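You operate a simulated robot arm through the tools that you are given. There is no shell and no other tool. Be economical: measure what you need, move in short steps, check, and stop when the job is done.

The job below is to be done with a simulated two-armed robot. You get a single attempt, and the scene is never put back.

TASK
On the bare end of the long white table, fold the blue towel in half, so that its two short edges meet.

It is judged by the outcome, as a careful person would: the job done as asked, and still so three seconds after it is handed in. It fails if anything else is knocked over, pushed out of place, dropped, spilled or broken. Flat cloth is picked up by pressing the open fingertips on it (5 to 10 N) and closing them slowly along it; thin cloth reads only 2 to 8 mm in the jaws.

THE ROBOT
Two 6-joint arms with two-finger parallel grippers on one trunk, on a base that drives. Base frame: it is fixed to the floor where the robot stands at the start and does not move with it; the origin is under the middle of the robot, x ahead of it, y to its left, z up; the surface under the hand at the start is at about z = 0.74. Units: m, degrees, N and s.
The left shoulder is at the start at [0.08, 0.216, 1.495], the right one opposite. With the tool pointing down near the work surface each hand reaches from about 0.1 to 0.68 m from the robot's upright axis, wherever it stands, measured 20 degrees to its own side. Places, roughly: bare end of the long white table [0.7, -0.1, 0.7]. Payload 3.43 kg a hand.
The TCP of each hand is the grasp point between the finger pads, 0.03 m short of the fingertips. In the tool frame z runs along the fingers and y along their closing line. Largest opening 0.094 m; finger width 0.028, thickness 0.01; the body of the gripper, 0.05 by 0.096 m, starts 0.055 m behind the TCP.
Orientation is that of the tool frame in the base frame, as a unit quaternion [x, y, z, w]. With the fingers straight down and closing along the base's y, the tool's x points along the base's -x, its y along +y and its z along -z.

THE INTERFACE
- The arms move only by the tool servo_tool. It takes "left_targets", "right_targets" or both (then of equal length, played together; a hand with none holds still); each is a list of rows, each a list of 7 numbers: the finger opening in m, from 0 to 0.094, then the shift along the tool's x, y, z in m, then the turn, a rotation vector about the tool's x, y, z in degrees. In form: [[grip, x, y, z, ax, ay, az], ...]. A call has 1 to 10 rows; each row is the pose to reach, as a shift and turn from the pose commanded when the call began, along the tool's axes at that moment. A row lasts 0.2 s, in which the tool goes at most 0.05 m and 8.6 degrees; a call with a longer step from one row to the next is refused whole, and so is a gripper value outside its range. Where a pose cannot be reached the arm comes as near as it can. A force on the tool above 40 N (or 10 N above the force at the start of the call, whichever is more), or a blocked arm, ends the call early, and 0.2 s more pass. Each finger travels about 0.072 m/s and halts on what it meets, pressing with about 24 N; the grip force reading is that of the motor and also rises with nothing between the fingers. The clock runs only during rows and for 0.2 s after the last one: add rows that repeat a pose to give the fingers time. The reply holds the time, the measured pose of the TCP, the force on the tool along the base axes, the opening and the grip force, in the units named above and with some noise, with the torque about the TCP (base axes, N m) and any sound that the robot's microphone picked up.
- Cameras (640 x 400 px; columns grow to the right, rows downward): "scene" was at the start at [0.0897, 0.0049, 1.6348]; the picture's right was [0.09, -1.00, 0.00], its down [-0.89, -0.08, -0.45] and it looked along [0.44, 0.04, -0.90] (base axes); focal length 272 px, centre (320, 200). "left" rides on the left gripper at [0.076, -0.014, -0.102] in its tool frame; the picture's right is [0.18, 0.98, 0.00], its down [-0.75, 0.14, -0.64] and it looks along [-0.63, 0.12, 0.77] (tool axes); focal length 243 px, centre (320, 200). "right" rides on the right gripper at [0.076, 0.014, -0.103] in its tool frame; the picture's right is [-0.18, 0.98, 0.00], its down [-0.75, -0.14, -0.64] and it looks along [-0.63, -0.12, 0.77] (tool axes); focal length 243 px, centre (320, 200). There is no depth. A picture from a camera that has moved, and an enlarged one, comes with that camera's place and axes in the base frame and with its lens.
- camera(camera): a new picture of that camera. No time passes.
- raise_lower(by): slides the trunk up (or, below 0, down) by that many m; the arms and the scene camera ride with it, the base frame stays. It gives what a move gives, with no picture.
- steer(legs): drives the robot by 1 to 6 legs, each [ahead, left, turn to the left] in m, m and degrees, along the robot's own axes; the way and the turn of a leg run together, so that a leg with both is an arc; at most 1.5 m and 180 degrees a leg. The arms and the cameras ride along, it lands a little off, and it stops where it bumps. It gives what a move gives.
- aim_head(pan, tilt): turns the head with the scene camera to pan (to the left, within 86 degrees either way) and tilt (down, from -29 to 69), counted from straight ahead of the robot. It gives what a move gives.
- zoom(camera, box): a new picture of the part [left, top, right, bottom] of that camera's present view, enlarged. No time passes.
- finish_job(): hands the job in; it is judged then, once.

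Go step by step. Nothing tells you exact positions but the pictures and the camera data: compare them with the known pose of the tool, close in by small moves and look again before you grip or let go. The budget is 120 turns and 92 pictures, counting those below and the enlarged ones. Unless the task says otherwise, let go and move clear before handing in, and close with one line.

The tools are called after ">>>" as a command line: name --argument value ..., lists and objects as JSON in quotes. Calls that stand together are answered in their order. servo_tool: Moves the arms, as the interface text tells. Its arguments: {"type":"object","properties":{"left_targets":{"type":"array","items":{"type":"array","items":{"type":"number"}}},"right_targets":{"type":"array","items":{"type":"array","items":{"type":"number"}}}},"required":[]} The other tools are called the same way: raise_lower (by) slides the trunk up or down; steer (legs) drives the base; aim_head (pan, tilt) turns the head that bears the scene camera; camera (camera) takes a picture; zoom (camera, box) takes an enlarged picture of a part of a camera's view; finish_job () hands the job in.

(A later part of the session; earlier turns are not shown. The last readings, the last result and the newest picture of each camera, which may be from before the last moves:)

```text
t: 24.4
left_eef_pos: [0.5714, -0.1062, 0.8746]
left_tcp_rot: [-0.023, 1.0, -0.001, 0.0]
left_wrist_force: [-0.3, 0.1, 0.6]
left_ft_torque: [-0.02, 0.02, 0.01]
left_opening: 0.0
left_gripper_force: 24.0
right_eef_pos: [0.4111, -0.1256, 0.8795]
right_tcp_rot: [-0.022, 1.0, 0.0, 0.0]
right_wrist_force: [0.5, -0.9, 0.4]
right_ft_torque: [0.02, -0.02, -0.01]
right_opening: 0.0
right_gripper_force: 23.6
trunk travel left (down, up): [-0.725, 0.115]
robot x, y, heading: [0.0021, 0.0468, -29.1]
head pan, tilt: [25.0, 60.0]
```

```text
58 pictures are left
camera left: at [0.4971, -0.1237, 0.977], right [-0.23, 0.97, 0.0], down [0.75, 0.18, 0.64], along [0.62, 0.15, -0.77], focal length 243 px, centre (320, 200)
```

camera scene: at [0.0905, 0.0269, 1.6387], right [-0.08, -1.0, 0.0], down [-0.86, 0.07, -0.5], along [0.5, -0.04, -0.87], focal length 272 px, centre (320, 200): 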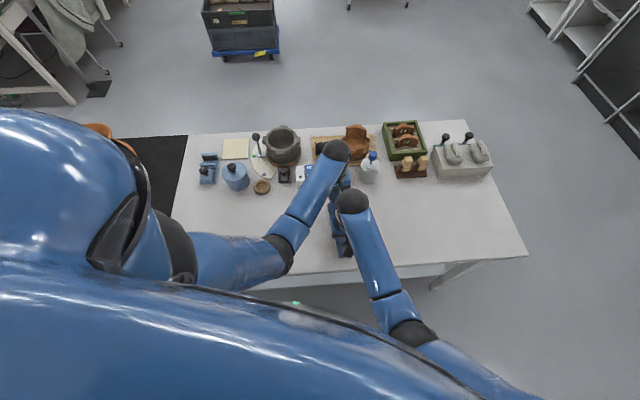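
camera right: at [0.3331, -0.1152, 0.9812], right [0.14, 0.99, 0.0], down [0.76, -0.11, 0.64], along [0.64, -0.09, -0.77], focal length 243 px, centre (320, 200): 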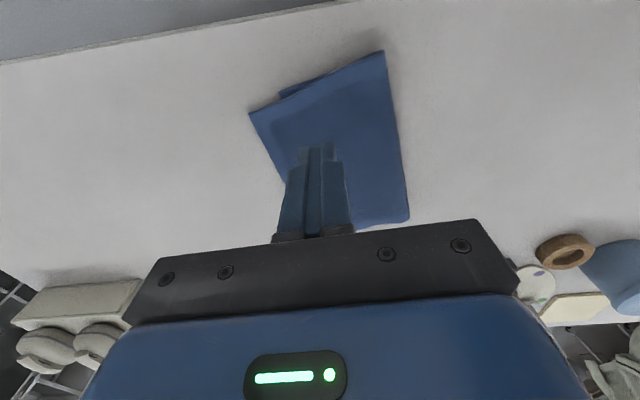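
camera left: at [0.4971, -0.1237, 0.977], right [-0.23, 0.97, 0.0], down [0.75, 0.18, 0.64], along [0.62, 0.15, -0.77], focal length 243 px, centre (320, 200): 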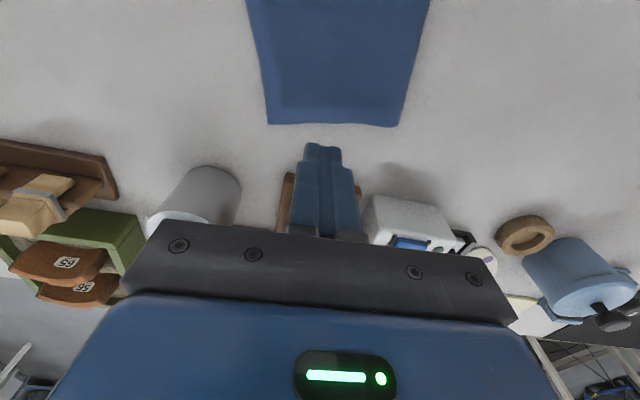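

It looks nearly done. I'll move both hands aside to check the alignment from above.

>>> servo_tool --right_targets '[[0, 0, -0.04, -0.01, 0, 0, 0], [0, 0.01, -0.08, -0.02, 0, 0, 0], [0, 0.02, -0.12, -0.02, 0, 0, 0], [0, 0.03, -0.16, -0.02, 0, 0, 0], [0, 0.04, -0.2, -0.02, 0, 0, 0], [0, 0.05, -0.24, -0.02, 0, 0, 0]]' --left_targets '[[0, 0, 0.04, -0.01, 0, 0, 0], [0, 0.0, 0.08, -0.02, 0, 0, 0], [0, 0.01, 0.12, -0.02, 0, 0, 0], [0, 0.03, 0.16, -0.02, 0, 0, 0], [0, 0.05, 0.2, -0.02, 0, 0, 0], [0, 0.07, 0.24, -0.02, 0, 0, 0]]'

>>> zoom --camera "scene" --box '[260, 170, 420, 270]'

```text
t: 25.8
left_eef_pos: [0.4894, 0.1288, 0.8932]
left_tcp_rot: [-0.024, 1.0, -0.001, 0.001]
left_wrist_force: [-0.1, 0.3, 0.7]
left_ft_torque: [0.0, -0.02, -0.01]
left_opening: 0.0002
left_gripper_force: 23.4
right_eef_pos: [0.3723, -0.3697, 0.8967]
right_tcp_rot: [-0.024, 1.0, 0.0, 0.0]
right_wrist_force: [-0.2, -0.4, -0.1]
right_ft_torque: [0.01, -0.01, 0.01]
right_opening: 0.0
right_gripper_force: 23.6
trunk travel left (down, up): [-0.725, 0.115]
robot x, y, heading: [-0.0013, 0.0528, -29.3]
head pan, tilt: [25.0, 60.0]
```

```text
4.00 times, centred on (340, 220) of scene
camera zoom: at [0.0886, 0.0279, 1.6389], right [-0.08, -1.0, 0.0], down [-0.86, 0.07, -0.5], along [0.5, -0.04, -0.87], focal length 1090 px, centre (240, 120)
```

zoom: 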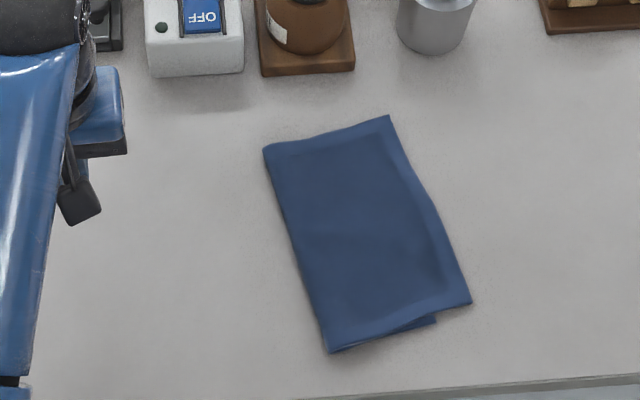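

The fold is good, but the top layer is rotated: its near corner at about (0.406, -0.197) overshoots the lower corner at (0.393, -0.166) by 3 cm. I'll re-pinch that overhanging corner with the right hand, starting by hovering over it.

>>> servo_tool --right_targets '[[0.026, -0.015, 0.045, 0, 0, 0, -3], [0.026, -0.03, 0.09, 0, 0, 0, -6], [0.026, -0.045, 0.135, 0.02, 0, 0, -10], [0.026, -0.061, 0.177, 0.05, 0, 0, -10], [0.026, -0.061, 0.187, 0.08, 0, 0, -10], [0.026, -0.061, 0.187, 0.1, 0, 0, -10], [0.026, -0.061, 0.187, 0.1, 0, 0, -10]]'

>>> zoom --camera "right" --box '[200, 50, 440, 200]'

```text
refused: row 3 steps farther than a row can; nothing moved
```

```text
2.67 times, centred on (320, 125) of right
camera zoom: at [0.2959, -0.3591, 0.9987], right [0.14, 0.99, 0.0], down [0.76, -0.11, 0.64], along [0.64, -0.09, -0.77], focal length 647 px, centre (320, 400)
```

zoom: 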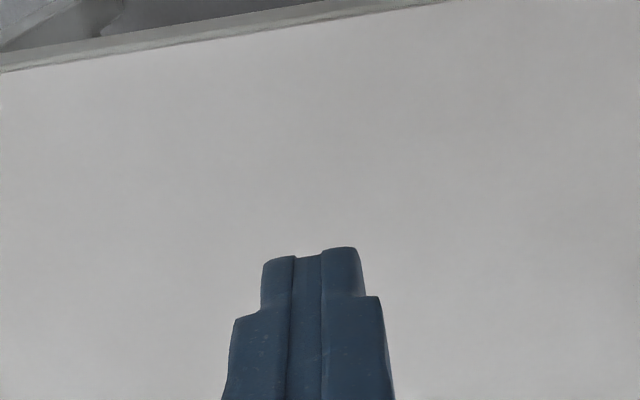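

That call was refused because one step was too long, so nothing moved. I'll send it again with smaller steps.

>>> servo_tool --right_targets '[[0.026, -0.012, 0.04, 0, 0, 0, -2], [0.026, -0.024, 0.08, 0, 0, 0, -4], [0.026, -0.036, 0.12, 0, 0, 0, -6], [0.026, -0.048, 0.16, 0.01, 0, 0, -8], [0.026, -0.061, 0.187, 0.03, 0, 0, -10], [0.026, -0.061, 0.187, 0.07, 0, 0, -10], [0.026, -0.061, 0.187, 0.1, 0, 0, -10], [0.026, -0.061, 0.187, 0.1, 0, 0, -10]]'

>>> zoom --camera "right" --box '[200, 50, 440, 200]'

```text
t: 27.6
left_eef_pos: [0.4896, 0.1292, 0.8922]
left_tcp_rot: [-0.024, 1.0, -0.001, 0.0]
left_wrist_force: [-0.1, 0.5, 0.8]
left_ft_torque: [0.01, 0.0, -0.03]
left_opening: 0.0
left_gripper_force: 24.1
right_eef_pos: [0.4232, -0.1798, 0.7968]
right_tcp_rot: [-0.11, 0.994, 0.0, 0.001]
right_wrist_force: [-0.3, 1.1, 0.7]
right_ft_torque: [0.03, -0.04, -0.03]
right_opening: 0.0259
right_gripper_force: 0.2
trunk travel left (down, up): [-0.725, 0.115]
robot x, y, heading: [0.0007, 0.0483, -29.3]
head pan, tilt: [25.0, 60.0]
```

```text
2.67 times, centred on (320, 125) of right
camera zoom: at [0.3459, -0.1818, 0.8983], right [-0.04, 1.0, 0.0], down [0.77, 0.03, 0.64], along [0.64, 0.02, -0.77], focal length 647 px, centre (320, 400)
```

zoom: 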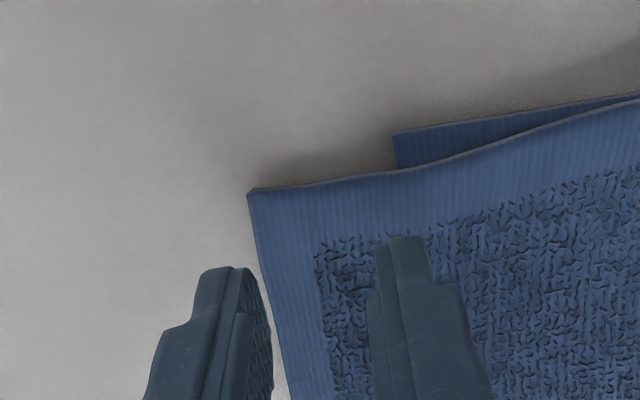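

Corner positions are confirmed. I'll nudge the hand and press down lightly on the overhang.

>>> servo_tool --right_targets '[[0.026, 0.003, 0.004, 0.01, 0, 0, 0], [0.026, 0.005, 0.004, 0.018, 0, 0, 0], [0.026, 0.005, 0.004, 0.0235, 0, 0, 0], [0.026, 0.005, 0.004, 0.0235, 0, 0, 0]]'

```text
t: 28.6
left_eef_pos: [0.4894, 0.1291, 0.8925]
left_tcp_rot: [-0.024, 1.0, -0.001, 0.001]
left_wrist_force: [-0.3, 0.2, -0.4]
left_ft_torque: [0.01, 0.04, 0.02]
left_opening: 0.0
left_gripper_force: 23.9
right_eef_pos: [0.4179, -0.177, 0.7745]
right_tcp_rot: [-0.11, 0.994, 0.0, 0.003]
right_wrist_force: [-1.3, 0.4, 15.5]
right_ft_torque: [0.34, 0.16, 0.01]
right_opening: 0.0263
right_gripper_force: 0.4
trunk travel left (down, up): [-0.725, 0.115]
robot x, y, heading: [0.0039, 0.0488, -29.6]
head pan, tilt: [25.0, 60.0]
```

>>> servo_tool --right_targets '[[0.026, 0, 0, -0.0018, 0, 0, 0], [0.022, 0, 0, -0.0018, 0, 0, 0], [0.018, 0, 0, -0.0018, 0, 0, 0], [0.014, 0, 0, -0.0018, 0, 0, 0], [0.01, 0, 0, -0.0018, 0, 0, 0], [0.006, 0, 0, -0.0018, 0, 0, 0], [0.002, 0, 0, -0.0018, 0, 0, 0], [0, 0, 0, -0.0018, 0, 0, 0], [0, 0, 0, -0.0018, 0, 0, 0]]'

>>> zoom --camera "right" --box '[200, 50, 440, 200]'

```text
t: 30.6
left_eef_pos: [0.4888, 0.1301, 0.8925]
left_tcp_rot: [-0.023, 1.0, 0.0, 0.0]
left_wrist_force: [0.4, 0.8, -0.6]
left_ft_torque: [0.01, 0.0, 0.0]
left_opening: 0.0
left_gripper_force: 24.5
right_eef_pos: [0.4164, -0.1767, 0.7744]
right_tcp_rot: [-0.11, 0.994, 0.0, 0.0]
right_wrist_force: [-1.2, 2.5, 9.2]
right_ft_torque: [0.14, 0.07, -0.01]
right_opening: 0.0037
right_gripper_force: 23.7
trunk travel left (down, up): [-0.725, 0.115]
robot x, y, heading: [0.0031, 0.045, -29.4]
head pan, tilt: [25.0, 60.0]
```

```text
2.67 times, centred on (320, 125) of right
camera zoom: at [0.3391, -0.1794, 0.8769], right [-0.03, 1.0, 0.0], down [0.77, 0.03, 0.64], along [0.64, 0.02, -0.77], focal length 647 px, centre (320, 400)
```

zoom: 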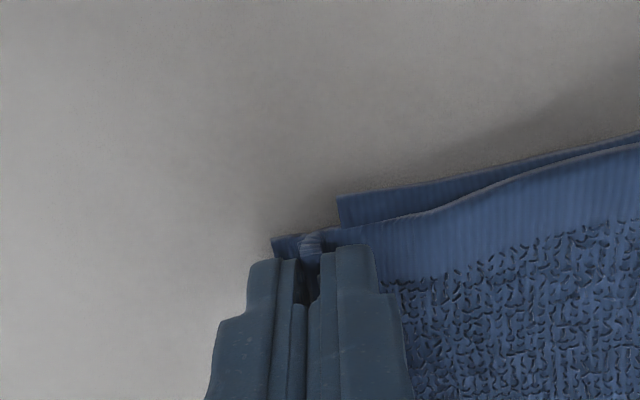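

The near corner of the top layer is gripped (3.7 mm). I'll lift it, shift it about 2.5 cm back over the lower corner, and look before lowering.

>>> servo_tool --right_targets '[[0, 0, 0, -0.01, 0, 0, 0], [0, 0, 0.0, -0.025, 0, 0, 1], [0, 0.002, 0.008, -0.035, 0, 0, 3], [0, 0.004, 0.016, -0.035, 0, 0, 5], [0, 0.006, 0.022, -0.035, 0, 0, 7], [0, 0.006, 0.022, -0.03, 0, 0, 7]]'

>>> zoom --camera "right" --box '[200, 50, 440, 200]'

>>> camera --camera "scene"

```text
t: 32.0
left_eef_pos: [0.4911, 0.1295, 0.8926]
left_tcp_rot: [-0.024, 1.0, -0.001, 0.0]
left_wrist_force: [-0.1, -1.0, 0.4]
left_ft_torque: [0.01, 0.02, -0.03]
left_opening: 0.0
left_gripper_force: 23.7
right_eef_pos: [0.4077, -0.1569, 0.8042]
right_tcp_rot: [-0.049, 0.999, 0.0, 0.0]
right_wrist_force: [0.7, -0.2, -0.6]
right_ft_torque: [0.04, -0.02, 0.08]
right_opening: 0.0034
right_gripper_force: 23.9
trunk travel left (down, up): [-0.725, 0.115]
robot x, y, heading: [0.0047, 0.051, -29.1]
head pan, tilt: [25.0, 60.0]
```

```text
2.67 times, centred on (320, 125) of right
camera zoom: at [0.33, -0.1494, 0.9064], right [0.09, 1.0, 0.0], down [0.76, -0.07, 0.64], along [0.64, -0.06, -0.77], focal length 647 px, centre (320, 400)
```

zoom: 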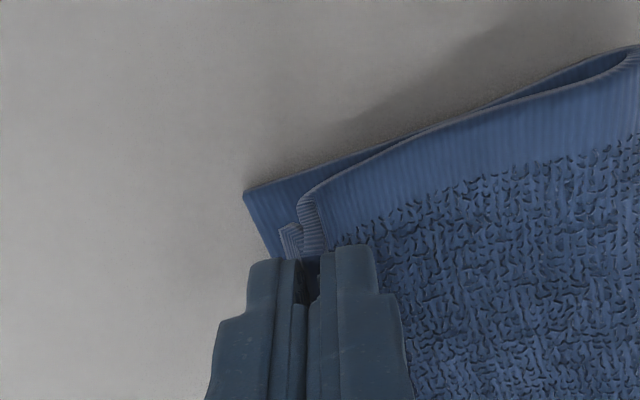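

```text
52 pictures are left
camera scene: at [0.0901, 0.0283, 1.6388], right [-0.08, -1.0, 0.0], down [-0.86, 0.07, -0.5], along [0.5, -0.04, -0.87], focal length 272 px, centre (320, 200)
```

scene: 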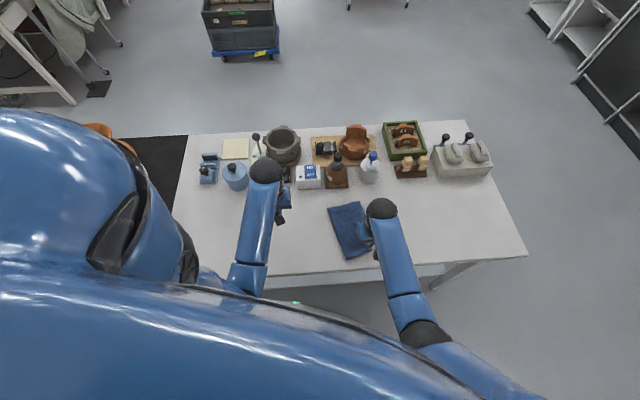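

The flap now sits just inside the lower corner at (0.395, -0.175), leaving room for the ruck to open out. I'll lower it and release.

>>> servo_tool --right_targets '[[0, 0, 0, 0.01, 0, 0, 0], [0, 0, 0, 0.02, 0, 0, 0], [0, 0, 0, 0.0245, 0, 0, 0], [0.006, 0, 0, 0.0245, 0, 0, 0], [0.012, 0, 0, 0.0245, 0, 0, 0], [0.018, 0, 0, 0.0245, 0, 0, 0], [0.024, 0, 0, 0.0245, 0, 0, 0], [0.028, 0, 0, 0.0245, 0, 0, 0], [0.028, 0, 0, 0.01, 0, 0, 0], [0.028, 0, 0, -0.03, 0, 0, 0]]'

>>> zoom --camera "right" --box '[200, 30, 440, 200]'

```text
t: 34.2
left_eef_pos: [0.4893, 0.1289, 0.8933]
left_tcp_rot: [-0.023, 1.0, -0.001, 0.0]
left_wrist_force: [1.0, -0.7, -0.3]
left_ft_torque: [-0.03, -0.01, 0.01]
left_opening: 0.0003
left_gripper_force: 23.6
right_eef_pos: [0.4092, -0.1566, 0.8352]
right_tcp_rot: [-0.049, 0.999, 0.0, 0.0]
right_wrist_force: [-0.4, -0.5, 0.2]
right_ft_torque: [0.0, -0.01, -0.01]
right_opening: 0.0277
right_gripper_force: 0.1
trunk travel left (down, up): [-0.725, 0.115]
robot x, y, heading: [-0.0016, 0.0474, -29.5]
head pan, tilt: [25.0, 60.0]
```

```text
2.35 times, centred on (320, 115) of right
camera zoom: at [0.3319, -0.1491, 0.9361], right [0.09, 1.0, 0.0], down [0.76, -0.07, 0.64], along [0.64, -0.06, -0.77], focal length 571 px, centre (320, 400)
```

zoom: 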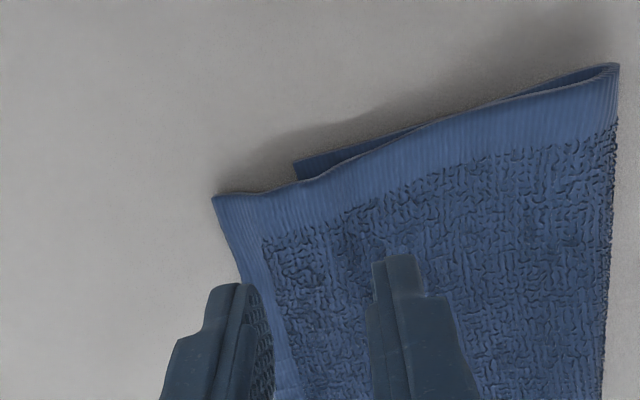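

The ruck opened outward and the lower layer crept back, so there's still about 2.8 cm of overhang at the near corner. I'll re-pinch, set it further back this time and release without pressing, then smooth the slack toward the fold.

>>> servo_tool --right_targets '[[0.026, -0.001, -0.007, 0.02, 0, 0, -3], [0.026, -0.0017, -0.0137, 0.045, 0, 0, -5], [0.026, -0.0017, -0.0137, 0.059, 0, 0, -5], [0.026, -0.0017, -0.0137, 0.059, 0, 0, -5]]'

>>> zoom --camera "right" --box '[200, 50, 440, 200]'

```text
t: 35.2
left_eef_pos: [0.4897, 0.1286, 0.8931]
left_tcp_rot: [-0.024, 1.0, -0.001, 0.0]
left_wrist_force: [0.1, 0.1, -0.9]
left_ft_torque: [-0.03, 0.0, 0.02]
left_opening: 0.0002
left_gripper_force: 23.8
right_eef_pos: [0.4128, -0.1718, 0.7761]
right_tcp_rot: [-0.092, 0.996, 0.0, -0.001]
right_wrist_force: [-0.5, 0.4, 2.3]
right_ft_torque: [0.05, -0.01, -0.03]
right_opening: 0.0263
right_gripper_force: 0.1
trunk travel left (down, up): [-0.725, 0.115]
robot x, y, heading: [-0.0, 0.0516, -29.4]
head pan, tilt: [25.0, 60.0]
```

```text
2.67 times, centred on (320, 125) of right
camera zoom: at [0.3349, -0.1721, 0.8786], right [0.0, 1.0, 0.0], down [0.77, 0.0, 0.64], along [0.64, 0.0, -0.77], focal length 647 px, centre (320, 400)
```

zoom: 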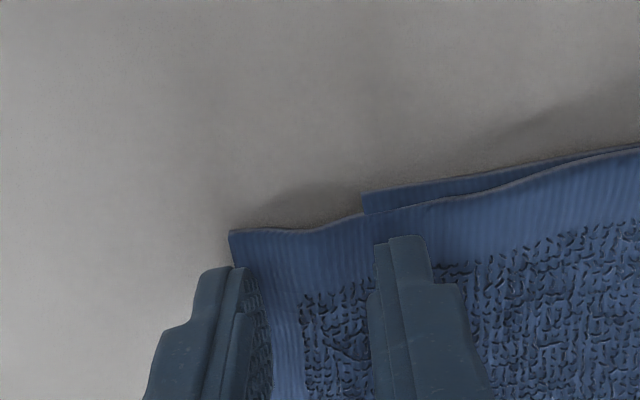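

>>> servo_tool --right_targets '[[0.026, 0, 0, 0.0012, 0, 0, 0], [0.021, 0, 0, 0.0012, 0, 0, 0], [0.016, 0, 0, 0.0012, 0, 0, 0], [0.011, 0, 0, 0.0012, 0, 0, 0], [0.006, 0, 0, 0.0012, 0, 0, 0], [0.001, 0, 0, 0.0012, 0, 0, 0], [0, 0, 0, 0.0012, 0, 0, 0], [0, 0, 0, 0.0012, 0, 0, 0], [0, 0, 0, -0.01, 0, 0, 0], [0, 0, 0, -0.025, 0, 0, 0]]'

>>> zoom --camera "right" --box '[200, 50, 440, 200]'

```text
t: 37.4
left_eef_pos: [0.4905, 0.1287, 0.8926]
left_tcp_rot: [-0.023, 1.0, -0.001, 0.001]
left_wrist_force: [0.1, -0.8, 0.3]
left_ft_torque: [0.03, 0.01, 0.03]
left_opening: 0.0
left_gripper_force: 24.0
right_eef_pos: [0.412, -0.1706, 0.8026]
right_tcp_rot: [-0.092, 0.996, 0.0, -0.002]
right_wrist_force: [-0.3, -0.2, -0.6]
right_ft_torque: [0.01, 0.0, 0.04]
right_opening: 0.004
right_gripper_force: 24.0
trunk travel left (down, up): [-0.725, 0.115]
robot x, y, heading: [-0.0028, 0.0521, -29.3]
head pan, tilt: [25.0, 60.0]
```

```text
2.67 times, centred on (320, 125) of right
camera zoom: at [0.3347, -0.1708, 0.9041], right [0.0, 1.0, 0.0], down [0.77, 0.0, 0.64], along [0.64, 0.0, -0.77], focal length 647 px, centre (320, 400)
```

zoom: 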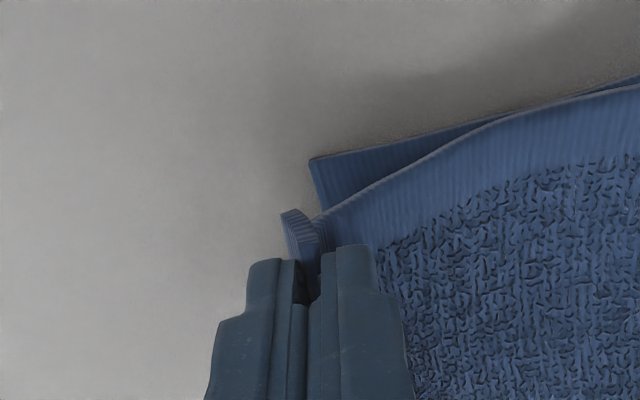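

>>> servo_tool --right_targets '[[0, 0, 0.006, -0.025, 0, 0, 1], [0, 0, 0.015, -0.04, 0, 0, 2], [0, 0, 0.028, -0.045, 0, 0, 4], [0, 0, 0.0365, -0.035, 0, 0, 6], [0, 0, 0.0365, -0.015, 0, 0, 6], [0, 0, 0.0365, 0.005, 0, 0, 6], [0, 0, 0.0365, 0.017, 0, 0, 6], [0, 0, 0.0365, 0.019, 0, 0, 6]]'

>>> zoom --camera "right" --box '[200, 50, 440, 200]'

```text
t: 39.2
left_eef_pos: [0.4891, 0.1293, 0.8924]
left_tcp_rot: [-0.023, 1.0, -0.001, 0.0]
left_wrist_force: [-0.1, -0.6, 0.5]
left_ft_torque: [-0.02, -0.01, 0.0]
left_opening: 0.0
left_gripper_force: 24.6
right_eef_pos: [0.4034, -0.1364, 0.7821]
right_tcp_rot: [-0.041, 0.999, 0.001, 0.0]
right_wrist_force: [-0.7, 0.0, 2.2]
right_ft_torque: [-0.02, -0.04, 0.04]
right_opening: 0.0038
right_gripper_force: 23.7
trunk travel left (down, up): [-0.725, 0.115]
robot x, y, heading: [-0.0023, 0.0478, -29.1]
head pan, tilt: [25.0, 60.0]
```

```text
2.67 times, centred on (320, 125) of right
camera zoom: at [0.3256, -0.1274, 0.8836], right [0.1, 0.99, 0.0], down [0.76, -0.08, 0.64], along [0.64, -0.07, -0.77], focal length 647 px, centre (320, 400)
```

zoom: 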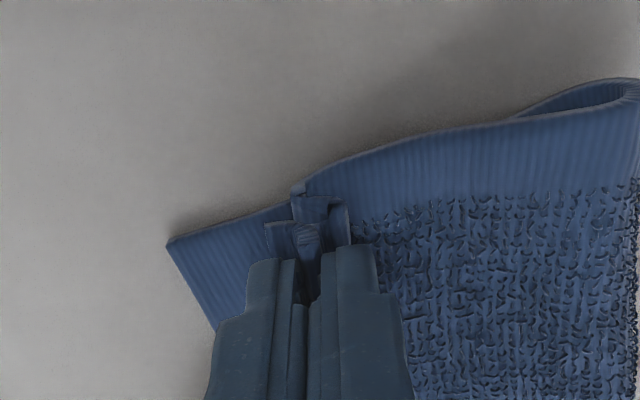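

The slack has rolled into the fold loop, as intended. I'll open while lifting slightly so the cloth isn't dragged.

>>> servo_tool --right_targets '[[0.01, 0, 0, -0.001, 0, 0, 0], [0.02, 0, 0, -0.003, 0, 0, 0], [0.03, 0, 0, -0.006, 0, 0, 0], [0.04, 0, 0, -0.012, 0, 0, 0], [0.05, 0, 0, -0.03, 0, 0, 0], [0.05, 0, 0, -0.06, 0, 0, 0], [0.05, 0, 0, -0.09, 0, 0, 0]]'

>>> zoom --camera "right" --box '[200, 30, 440, 220]'

```text
t: 40.8
left_eef_pos: [0.4901, 0.1293, 0.8935]
left_tcp_rot: [-0.024, 1.0, 0.0, 0.0]
left_wrist_force: [-0.3, 0.2, -0.3]
left_ft_torque: [0.02, 0.01, 0.01]
left_opening: 0.0
left_gripper_force: 23.7
right_eef_pos: [0.4052, -0.1359, 0.873]
right_tcp_rot: [-0.04, 0.999, 0.0, 0.0]
right_wrist_force: [1.5, -0.5, 0.5]
right_ft_torque: [-0.01, 0.01, 0.01]
right_opening: 0.0503
right_gripper_force: 0.0
trunk travel left (down, up): [-0.725, 0.115]
robot x, y, heading: [0.0031, 0.0481, -29.4]
head pan, tilt: [25.0, 60.0]
```

```text
2.11 times, centred on (320, 125) of right
camera zoom: at [0.3274, -0.1281, 0.9753], right [0.1, 0.99, 0.0], down [0.76, -0.08, 0.64], along [0.64, -0.07, -0.77], focal length 511 px, centre (320, 358)
```

zoom: 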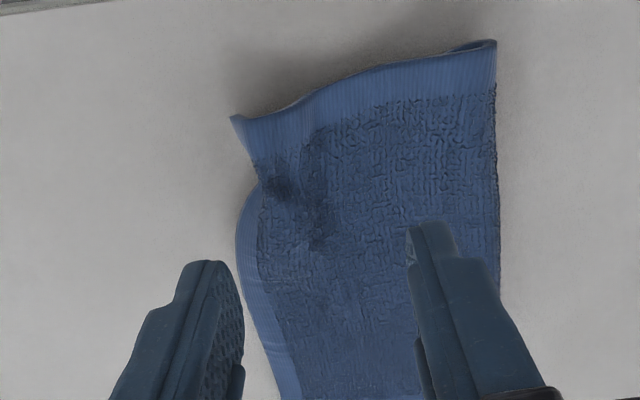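

>>> servo_tool --right_targets '[[0.05, 0, -0.045, -0.01, 0, 0, 0], [0.05, 0.01, -0.09, -0.01, 0, 0, 0], [0.05, 0.02, -0.13, -0.01, 0, 0, 0], [0.05, 0.03, -0.17, -0.01, 0, 0, 0], [0.05, 0.04, -0.21, -0.01, 0, 0, 0]]'

>>> zoom --camera "scene" --box '[290, 180, 410, 270]'

```text
t: 42.0
left_eef_pos: [0.49, 0.1284, 0.8919]
left_tcp_rot: [-0.025, 1.0, 0.0, 0.0]
left_wrist_force: [-0.1, -0.2, 0.4]
left_ft_torque: [0.02, 0.02, 0.02]
left_opening: 0.0001
left_gripper_force: 24.5
right_eef_pos: [0.3837, -0.3486, 0.8803]
right_tcp_rot: [-0.041, 0.999, 0.0, 0.0]
right_wrist_force: [0.1, 0.4, -1.0]
right_ft_torque: [0.04, 0.03, 0.02]
right_opening: 0.0502
right_gripper_force: 0.2
trunk travel left (down, up): [-0.725, 0.115]
robot x, y, heading: [-0.003, 0.0524, -29.4]
head pan, tilt: [25.0, 60.0]
```

```text
4.44 times, centred on (350, 225) of scene
camera zoom: at [0.0901, 0.0266, 1.6388], right [-0.08, -1.0, 0.0], down [-0.86, 0.07, -0.5], along [0.5, -0.04, -0.87], focal length 1211 px, centre (187, 89)
```

zoom: 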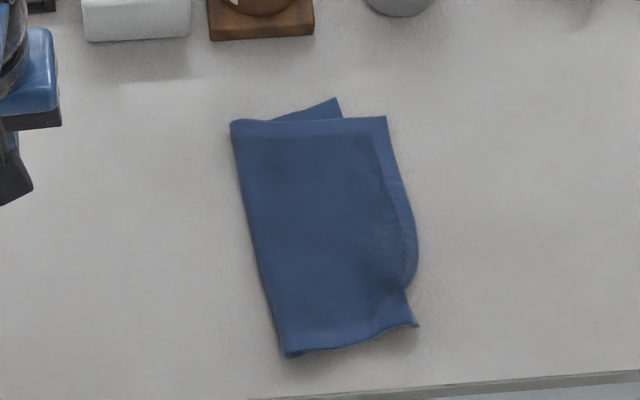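

The shift rotated the top layer: its far corner is now at about (0.563, -0.178) while the lower far corner is at (0.586, -0.140), and the near end is crinkled. I'll re-grip both top corners together and redo the laying arc, starting by hovering both hands over them.

>>> servo_tool --right_targets '[[0.03, -0.004, 0.027, 0, 0, 0, 0], [0.03, -0.008, 0.054, 0, 0, 0, 0], [0.03, -0.012, 0.081, 0, 0, 0, 0], [0.03, -0.016, 0.108, 0, 0, 0, 0], [0.03, -0.02, 0.135, 0, 0, 0, 0], [0.03, -0.024, 0.162, 0, 0, 0, 0], [0.03, -0.027, 0.188, 0.005, 0, 0, 0], [0.03, -0.027, 0.188, 0.045, 0, 0, 0], [0.03, -0.027, 0.188, 0.08, 0, 0, 0], [0.03, -0.027, 0.188, 0.08, 0, 0, 0]]' --left_targets '[[0.03, -0.006, -0.042, 0, 0, 0, 0], [0.03, -0.012, -0.084, 0, 0, 0, 0], [0.03, -0.018, -0.126, 0, 0, 0, 0], [0.03, -0.024, -0.168, 0, 0, 0, 0], [0.03, -0.03, -0.21, 0, 0, 0, 0], [0.03, -0.036, -0.252, 0, 0, 0, 0], [0.03, -0.045, -0.2926, 0.005, 0, 0, -1], [0.03, -0.045, -0.2926, 0.045, 0, 0, -1], [0.03, -0.045, -0.2926, 0.085, 0, 0, -1], [0.03, -0.045, -0.2926, 0.09, 0, 0, -1]]'

>>> camera --camera "right"

>>> camera --camera "left"

```text
t: 44.2
left_eef_pos: [0.5492, -0.1607, 0.8054]
left_tcp_rot: [-0.031, 1.0, 0.0, 0.0]
left_wrist_force: [0.2, -0.3, -0.5]
left_ft_torque: [0.0, 0.01, 0.01]
left_opening: 0.03
left_gripper_force: 0.0
right_eef_pos: [0.3913, -0.1577, 0.8008]
right_tcp_rot: [-0.04, 0.999, 0.0, 0.0]
right_wrist_force: [0.2, 0.8, 0.2]
right_ft_torque: [0.04, 0.01, -0.01]
right_opening: 0.03
right_gripper_force: 0.1
trunk travel left (down, up): [-0.725, 0.115]
robot x, y, heading: [-0.0037, 0.0524, -29.5]
head pan, tilt: [25.0, 60.0]
```

```text
45 pictures are left
camera right: at [0.3138, -0.1497, 0.9031], right [0.1, 0.99, 0.0], down [0.76, -0.08, 0.64], along [0.64, -0.07, -0.77], focal length 243 px, centre (320, 200)
```

right: 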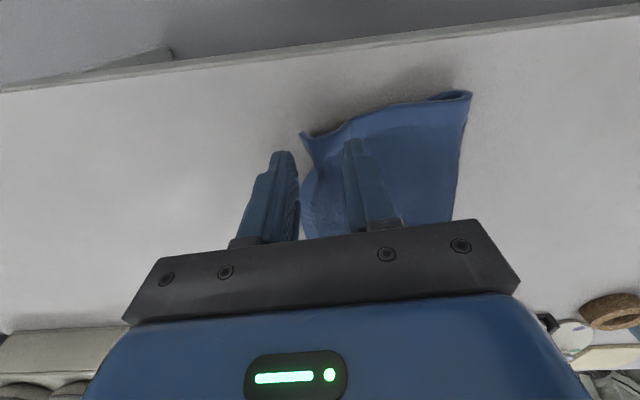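

```text
44 pictures are left
camera left: at [0.4743, -0.1801, 0.9082], right [-0.25, 0.97, 0.0], down [0.74, 0.19, 0.64], along [0.62, 0.16, -0.77], focal length 243 px, centre (320, 200)
```

left: 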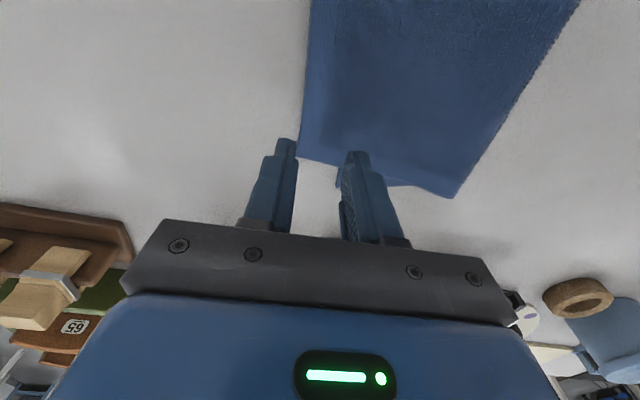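

>>> servo_tool --right_targets '[[0.03, -0.008, 0.005, 0.008, 0, 0, 0], [0.03, -0.008, 0.005, 0.016, 0, 0, 0], [0.03, -0.008, 0.005, 0.022, 0, 0, 0], [0.03, -0.008, 0.005, 0.022, 0, 0, 0]]' --left_targets '[[0.03, 0, 0.005, 0.01, 0, 0, 0], [0.03, 0, 0.005, 0.02, 0, 0, 0], [0.03, 0, 0.005, 0.029, 0, 0, 0], [0.03, 0, 0.005, 0.029, 0, 0, 0]]'

```text
t: 45.2
left_eef_pos: [0.5496, -0.155, 0.7751]
left_tcp_rot: [-0.032, 0.999, -0.002, 0.001]
left_wrist_force: [0.1, -0.5, 6.2]
left_ft_torque: [0.11, 0.01, 0.03]
left_opening: 0.0297
left_gripper_force: 0.1
right_eef_pos: [0.3992, -0.1516, 0.7798]
right_tcp_rot: [-0.04, 0.999, 0.0, -0.001]
right_wrist_force: [-0.1, -0.4, 0.7]
right_ft_torque: [0.02, -0.04, -0.01]
right_opening: 0.0299
right_gripper_force: 0.1
trunk travel left (down, up): [-0.725, 0.115]
robot x, y, heading: [-0.0014, 0.0498, -29.4]
head pan, tilt: [25.0, 60.0]
```

>>> servo_tool --right_targets '[[0.03, 0, 0, 0.002, 0, 0, 0], [0.025, 0, 0, 0.002, 0, 0, 0], [0.02, 0, 0, 0.002, 0, 0, 0], [0.015, 0, 0, 0.002, 0, 0, 0], [0.01, 0, 0, 0.002, 0, 0, 0], [0.005, 0, 0, 0.002, 0, 0, 0], [0, 0, 0, 0.002, 0, 0, 0], [0, 0, 0, 0.002, 0, 0, 0]]' --left_targets '[[0.03, 0, 0, 0, 0, 0, 0], [0.025, 0, 0, 0, 0, 0, 0], [0.02, 0, 0, 0, 0, 0, 0], [0.015, 0, 0, 0, 0, 0, 0], [0.01, 0, 0, 0, 0, 0, 0], [0.005, 0, 0, 0, 0, 0, 0], [0, 0, 0, 0, 0, 0, 0], [0, 0, 0, 0, 0, 0, 0]]'

>>> camera --camera "right"

>>> camera --camera "left"

```text
t: 47.0
left_eef_pos: [0.5484, -0.1545, 0.7751]
left_tcp_rot: [-0.033, 0.999, 0.0, 0.001]
left_wrist_force: [-1.2, 0.3, 9.2]
left_ft_torque: [0.06, 0.05, -0.03]
left_opening: 0.0025
left_gripper_force: 24.0
right_eef_pos: [0.4002, -0.152, 0.7789]
right_tcp_rot: [-0.04, 0.999, 0.0, 0.002]
right_wrist_force: [1.0, 0.0, 4.2]
right_ft_torque: [-0.07, -0.04, -0.03]
right_opening: 0.0066
right_gripper_force: 24.4
trunk travel left (down, up): [-0.725, 0.115]
robot x, y, heading: [-0.0014, 0.0504, -29.5]
head pan, tilt: [25.0, 60.0]
```

```text
43 pictures are left
camera right: at [0.3221, -0.1436, 0.8801], right [0.1, 0.99, 0.0], down [0.76, -0.08, 0.64], along [0.64, -0.07, -0.77], focal length 243 px, centre (320, 200)
```

right: 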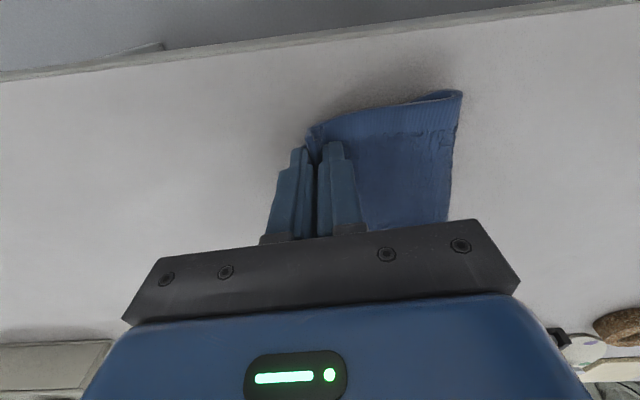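

```text
42 pictures are left
camera left: at [0.4737, -0.1736, 0.8784], right [-0.25, 0.97, 0.0], down [0.74, 0.19, 0.64], along [0.62, 0.16, -0.77], focal length 243 px, centre (320, 200)
```

left: 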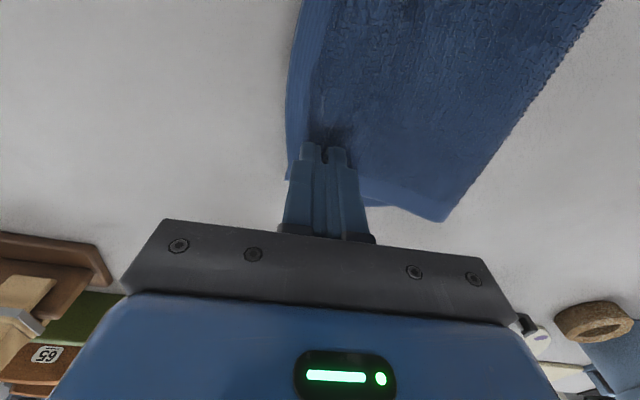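

>>> servo_tool --right_targets '[[0, 0, 0, -0.01, 0, 0, 0], [0, 0, 0, -0.02, 0, 0, 0], [0, 0, 0.003, -0.03, 0, 0, 0], [0, 0, 0.006, -0.04, 0, 0, 0]]' --left_targets '[[0, 0, 0, -0.01, 0, 0, 0], [0, 0, 0, -0.02, 0, 0, 0], [0, 0, 0.003, -0.03, 0, 0, 0], [0, 0, 0.006, -0.04, 0, 0, 0]]'

>>> camera --camera "right"

>>> camera --camera "left"

```text
t: 48.0
left_eef_pos: [0.5474, -0.1485, 0.8175]
left_tcp_rot: [-0.032, 0.999, -0.001, 0.0]
left_wrist_force: [-0.3, -0.8, -0.5]
left_ft_torque: [0.01, 0.04, 0.01]
left_opening: 0.0028
left_gripper_force: 23.7
right_eef_pos: [0.3999, -0.1452, 0.8188]
right_tcp_rot: [-0.04, 0.999, 0.0, -0.001]
right_wrist_force: [0.4, -0.3, 0.3]
right_ft_torque: [-0.04, 0.0, 0.0]
right_opening: 0.0065
right_gripper_force: 24.1
trunk travel left (down, up): [-0.725, 0.115]
robot x, y, heading: [0.0013, 0.0479, -29.3]
head pan, tilt: [25.0, 60.0]
```

```text
41 pictures are left
camera right: at [0.3229, -0.1375, 0.9209], right [0.1, 0.99, 0.0], down [0.76, -0.08, 0.64], along [0.64, -0.07, -0.77], focal length 243 px, centre (320, 200)
```

right: 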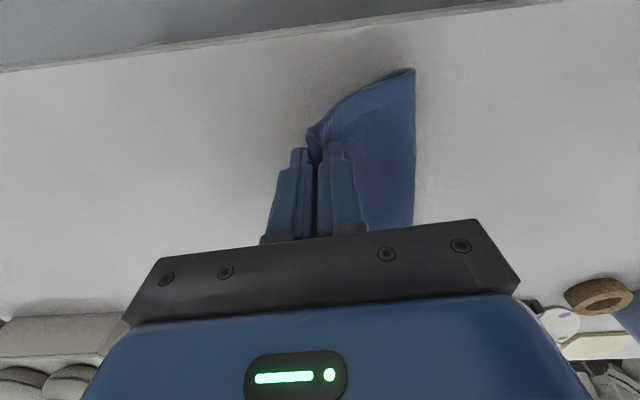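

```text
40 pictures are left
camera left: at [0.4734, -0.1672, 0.9194], right [-0.25, 0.97, 0.0], down [0.74, 0.19, 0.64], along [0.62, 0.16, -0.77], focal length 243 px, centre (320, 200)
```

left: 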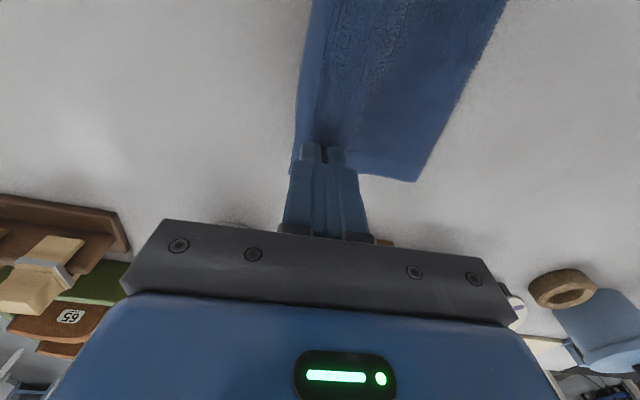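

>>> zoom --camera "right" --box '[240, 40, 440, 220]'

>>> zoom --camera "left" --box '[240, 0, 520, 210]'

```text
2.22 times, centred on (340, 130) of right
camera zoom: at [0.3229, -0.1375, 0.9209], right [0.1, 0.99, 0.0], down [0.76, -0.08, 0.64], along [0.64, -0.07, -0.77], focal length 539 px, centre (276, 356)
```

zoom: 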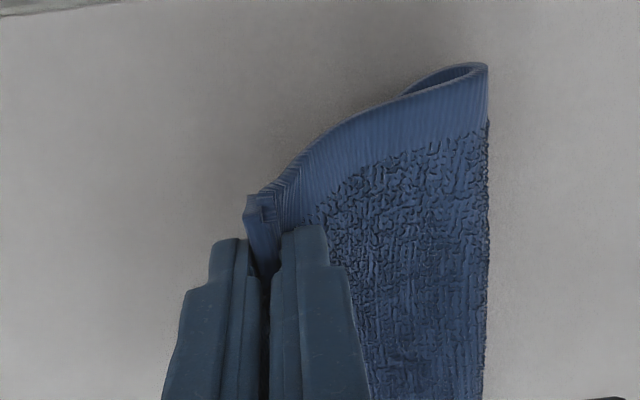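

```text
1.90 times, centred on (380, 105) of left
camera zoom: at [0.4734, -0.1672, 0.9194], right [-0.25, 0.97, 0.0], down [0.74, 0.19, 0.64], along [0.62, 0.16, -0.77], focal length 462 px, centre (206, 381)
```

zoom: 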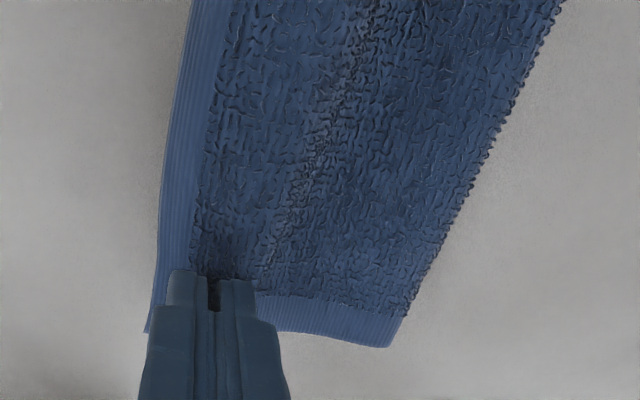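

The near pinch seems to hold both layers' near corners together, which already lines up that end, while the far pinch holds only the top layer. I'll set the near end down in place and bring the far top corner back over the lower far corner.

>>> servo_tool --right_targets '[[0, 0, 0, 0.005, 0, 0, 0], [0, 0, 0, 0.01, 0, 0, 0], [0, 0, -0.002, 0.015, 0, 0, 0], [0, 0, -0.003, 0.02, 0, 0, 0], [0, 0, -0.004, 0.025, 0, 0, 0], [0, 0, -0.004, 0.03, 0, 0, 0], [0, 0, -0.004, 0.035, 0, 0, 0], [0, 0, -0.004, 0.036, 0, 0, 0]]' --left_targets '[[0, -0.003, 0.008, -0.01, 0, 0, 0], [0, -0.006, 0.016, -0.02, 0, 0, 0], [0, -0.01, 0.026, -0.022, 0, 0, 0], [0, -0.014, 0.035, -0.015, 0, 0, 0], [0, -0.019, 0.041, 0.0, 0, 0, 0], [0, -0.019, 0.041, 0.015, 0, 0, 0], [0, -0.019, 0.041, 0.03, 0, 0, 0], [0, -0.019, 0.041, 0.0355, 0, 0, 0]]'

>>> camera --camera "left"

>>> camera --camera "right"

```text
t: 49.8
left_eef_pos: [0.5647, -0.1063, 0.7835]
left_tcp_rot: [-0.033, 0.999, -0.001, 0.001]
left_wrist_force: [-10.5, -2.3, 7.1]
left_ft_torque: [-0.11, 0.37, -0.08]
left_opening: 0.0026
left_gripper_force: 24.4
right_eef_pos: [0.3999, -0.15, 0.7835]
right_tcp_rot: [-0.04, 0.999, 0.0, 0.001]
right_wrist_force: [12.4, 2.3, -0.8]
right_ft_torque: [0.04, -0.27, 0.04]
right_opening: 0.0067
right_gripper_force: 23.5
trunk travel left (down, up): [-0.725, 0.115]
robot x, y, heading: [-0.0004, 0.0475, -29.1]
head pan, tilt: [25.0, 60.0]
```

```text
37 pictures are left
camera left: at [0.4899, -0.1252, 0.8866], right [-0.25, 0.97, 0.0], down [0.74, 0.19, 0.64], along [0.62, 0.16, -0.77], focal length 243 px, centre (320, 200)
```

left: 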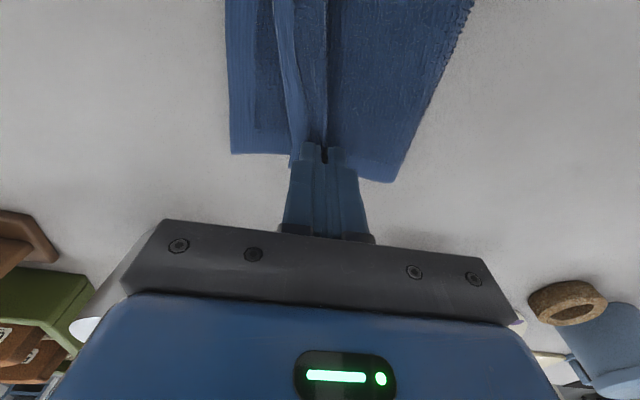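

```text
36 pictures are left
camera right: at [0.3226, -0.1416, 0.8849], right [0.1, 0.99, 0.0], down [0.76, -0.08, 0.64], along [0.64, -0.07, -0.77], focal length 243 px, centre (320, 200)
```

right: 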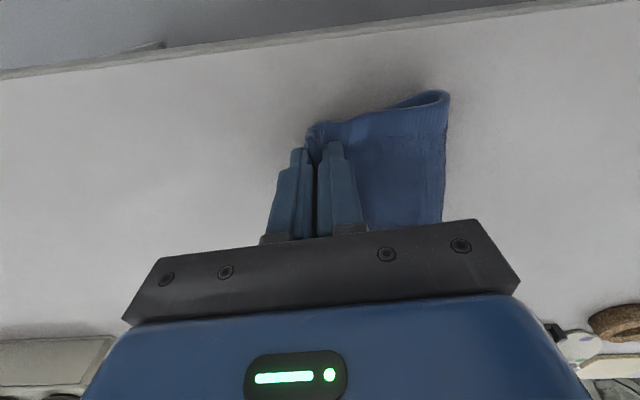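

The cloth is stretched along x (about 10 N), and the lower far corner now reads (0.582, -0.162), so I overshot. I'll ease the left hand back by 8 mm in x and 2 cm in y, then release both while lifting.

>>> servo_tool --left_targets '[[0, 0.005, -0.003, -0.006, 0, 0, 0], [0, 0.0093, -0.011, -0.008, 0, 0, 0], [0, 0.0093, -0.0195, -0.006, 0, 0, 0], [0, 0.0093, -0.0195, 0.0, 0, 0, 0], [0, 0.0093, -0.0195, 0.0, 0, 0, 0]]'

>>> servo_tool --right_targets '[[0.012, 0, 0, 0, 0, 0, 0], [0.02, 0, 0, -0.002, 0, 0, 0], [0.03, 0, 0, -0.005, 0, 0, 0], [0.04, 0, 0, -0.012, 0, 0, 0], [0.045, 0, 0, -0.03, 0, 0, 0], [0.045, 0, 0, -0.06, 0, 0, 0], [0.045, 0, 0, -0.09, 0, 0, 0]]' --left_targets '[[0.012, 0, 0, 0, 0, 0, 0], [0.02, 0, 0, -0.002, 0, 0, 0], [0.03, 0, 0, -0.005, 0, 0, 0], [0.04, 0, 0, -0.012, 0, 0, 0], [0.045, 0, 0, -0.03, 0, 0, 0], [0.045, 0, 0, -0.06, 0, 0, 0], [0.045, 0, 0, -0.09, 0, 0, 0]]'

>>> servo_tool --right_targets '[[0.045, 0, -0.045, -0.01, 0, 0, 0], [0.045, 0.01, -0.09, -0.01, 0, 0, 0], [0.045, 0.02, -0.13, -0.01, 0, 0, 0], [0.045, 0.03, -0.17, -0.01, 0, 0, 0], [0.045, 0.04, -0.21, -0.01, 0, 0, 0]]' --left_targets '[[0.045, 0, 0.045, -0.01, 0, 0, 0], [0.045, 0.01, 0.09, -0.01, 0, 0, 0], [0.045, 0.02, 0.13, -0.01, 0, 0, 0], [0.045, 0.03, 0.17, -0.01, 0, 0, 0], [0.045, 0.05, 0.21, -0.01, 0, 0, 0]]'

>>> zoom --camera "scene" --box '[290, 180, 410, 270]'

```text
t: 51.0
left_eef_pos: [0.5579, -0.1275, 0.7817]
left_tcp_rot: [-0.032, 0.999, -0.001, 0.001]
left_wrist_force: [-0.6, -0.5, 2.4]
left_ft_torque: [0.01, 0.02, -0.01]
left_opening: 0.0026
left_gripper_force: 23.4
right_eef_pos: [0.3986, -0.1506, 0.7828]
right_tcp_rot: [-0.04, 0.999, 0.0, 0.0]
right_wrist_force: [1.7, 0.2, 0.0]
right_ft_torque: [-0.02, 0.0, -0.01]
right_opening: 0.0062
right_gripper_force: 23.8
trunk travel left (down, up): [-0.725, 0.115]
robot x, y, heading: [0.0009, 0.0464, -29.4]
head pan, tilt: [25.0, 60.0]
```

```text
t: 52.6
left_eef_pos: [0.5561, -0.1254, 0.8705]
left_tcp_rot: [-0.032, 0.999, -0.001, 0.0]
left_wrist_force: [-0.6, 1.0, -0.6]
left_ft_torque: [0.02, -0.03, -0.01]
left_opening: 0.0446
left_gripper_force: 0.0
right_eef_pos: [0.4008, -0.1512, 0.8714]
right_tcp_rot: [-0.041, 0.999, -0.001, 0.0]
right_wrist_force: [-0.5, 0.6, -0.7]
right_ft_torque: [-0.02, -0.01, 0.02]
right_opening: 0.0452
right_gripper_force: 0.1
trunk travel left (down, up): [-0.725, 0.115]
robot x, y, heading: [0.0007, 0.0456, -29.4]
head pan, tilt: [25.0, 60.0]
```

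```text
t: 53.8
left_eef_pos: [0.4938, 0.0849, 0.8808]
left_tcp_rot: [-0.031, 1.0, -0.001, 0.001]
left_wrist_force: [0.4, 0.1, 0.1]
left_ft_torque: [-0.01, 0.0, 0.01]
left_opening: 0.0447
left_gripper_force: 0.0
right_eef_pos: [0.3747, -0.3635, 0.8834]
right_tcp_rot: [-0.04, 0.999, -0.001, 0.0]
right_wrist_force: [-0.4, 1.0, 0.1]
right_ft_torque: [0.0, 0.0, 0.03]
right_opening: 0.0449
right_gripper_force: 0.0
trunk travel left (down, up): [-0.725, 0.115]
robot x, y, heading: [-0.0045, 0.0473, -29.4]
head pan, tilt: [25.0, 60.0]
```

```text
4.44 times, centred on (350, 225) of scene
camera zoom: at [0.0882, 0.0286, 1.6389], right [-0.08, -1.0, 0.0], down [-0.86, 0.07, -0.5], along [0.5, -0.04, -0.87], focal length 1211 px, centre (187, 89)
```

zoom: 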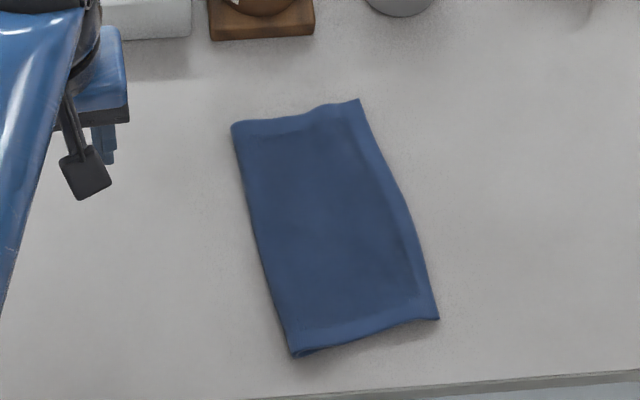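

From above it now looks like a neat half fold with no lower layer showing. I'll check the edges with the right hand's camera from the near-right side.

>>> servo_tool --right_targets '[[0.045, 0.01, 0.04, 0.01, 0, 0, 0], [0.045, 0.02, 0.08, 0.02, 0, 0, 0], [0.045, 0.03, 0.11, 0.03, 0, 0, 0], [0.045, 0.03, 0.13, 0.04, 0, 0, 0]]'

>>> zoom --camera "right" --box '[280, 40, 560, 230]'

```text
t: 54.8
left_eef_pos: [0.4966, 0.0857, 0.8797]
left_tcp_rot: [-0.032, 0.999, -0.002, 0.0]
left_wrist_force: [0.3, -0.5, -0.3]
left_ft_torque: [0.01, -0.05, -0.01]
left_opening: 0.045
left_gripper_force: 0.1
right_eef_pos: [0.3356, -0.2344, 0.8418]
right_tcp_rot: [-0.04, 0.999, -0.001, 0.0]
right_wrist_force: [0.4, -0.4, -0.3]
right_ft_torque: [0.01, 0.0, 0.04]
right_opening: 0.0448
right_gripper_force: 0.1
trunk travel left (down, up): [-0.725, 0.115]
robot x, y, heading: [-0.0005, 0.0476, -29.1]
head pan, tilt: [25.0, 60.0]
```

```text
2.11 times, centred on (420, 135) of right
camera zoom: at [0.2591, -0.2264, 0.944], right [0.1, 0.99, 0.0], down [0.76, -0.08, 0.64], along [0.64, -0.07, -0.77], focal length 511 px, centre (110, 337)
```

zoom: 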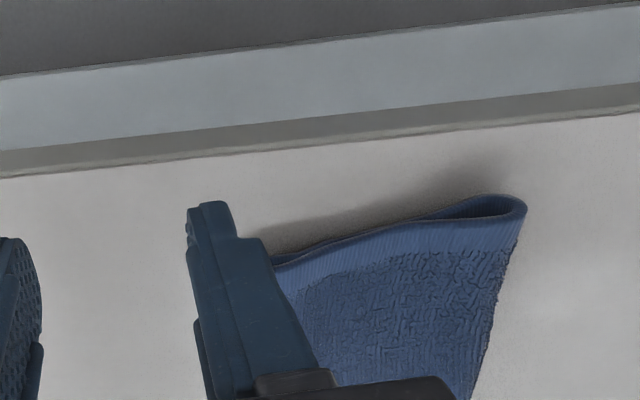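

>>> servo_tool --right_targets '[[0.0, 0.0, -0.03, 0.02, 0, 0, 0], [0.0, 0.0, -0.055, 0.04, 0, 0, 0], [0.0, 0.0, -0.055, 0.04, 0, 0, 0]]'

>>> zoom --camera "right" --box '[360, 80, 600, 230]'

```text
t: 55.6
left_eef_pos: [0.4955, 0.0844, 0.8801]
left_tcp_rot: [-0.032, 0.999, -0.001, 0.0]
left_wrist_force: [0.3, 1.1, -0.2]
left_ft_torque: [0.01, -0.01, -0.03]
left_opening: 0.0449
left_gripper_force: 0.1
right_eef_pos: [0.3398, -0.2914, 0.8019]
right_tcp_rot: [-0.04, 0.999, 0.0, 0.0]
right_wrist_force: [-0.2, -0.1, 0.7]
right_ft_torque: [-0.02, -0.01, 0.03]
right_opening: 0.0
right_gripper_force: 24.3
trunk travel left (down, up): [-0.725, 0.115]
robot x, y, heading: [-0.0006, 0.0462, -29.3]
head pan, tilt: [25.0, 60.0]
```

```text
2.67 times, centred on (480, 155) of right
camera zoom: at [0.2638, -0.2832, 0.9042], right [0.1, 0.99, 0.0], down [0.76, -0.08, 0.64], along [0.64, -0.07, -0.77], focal length 647 px, centre (-107, 320)
```

zoom: 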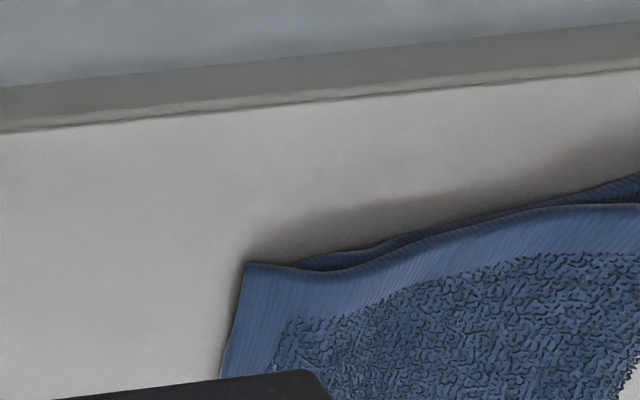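

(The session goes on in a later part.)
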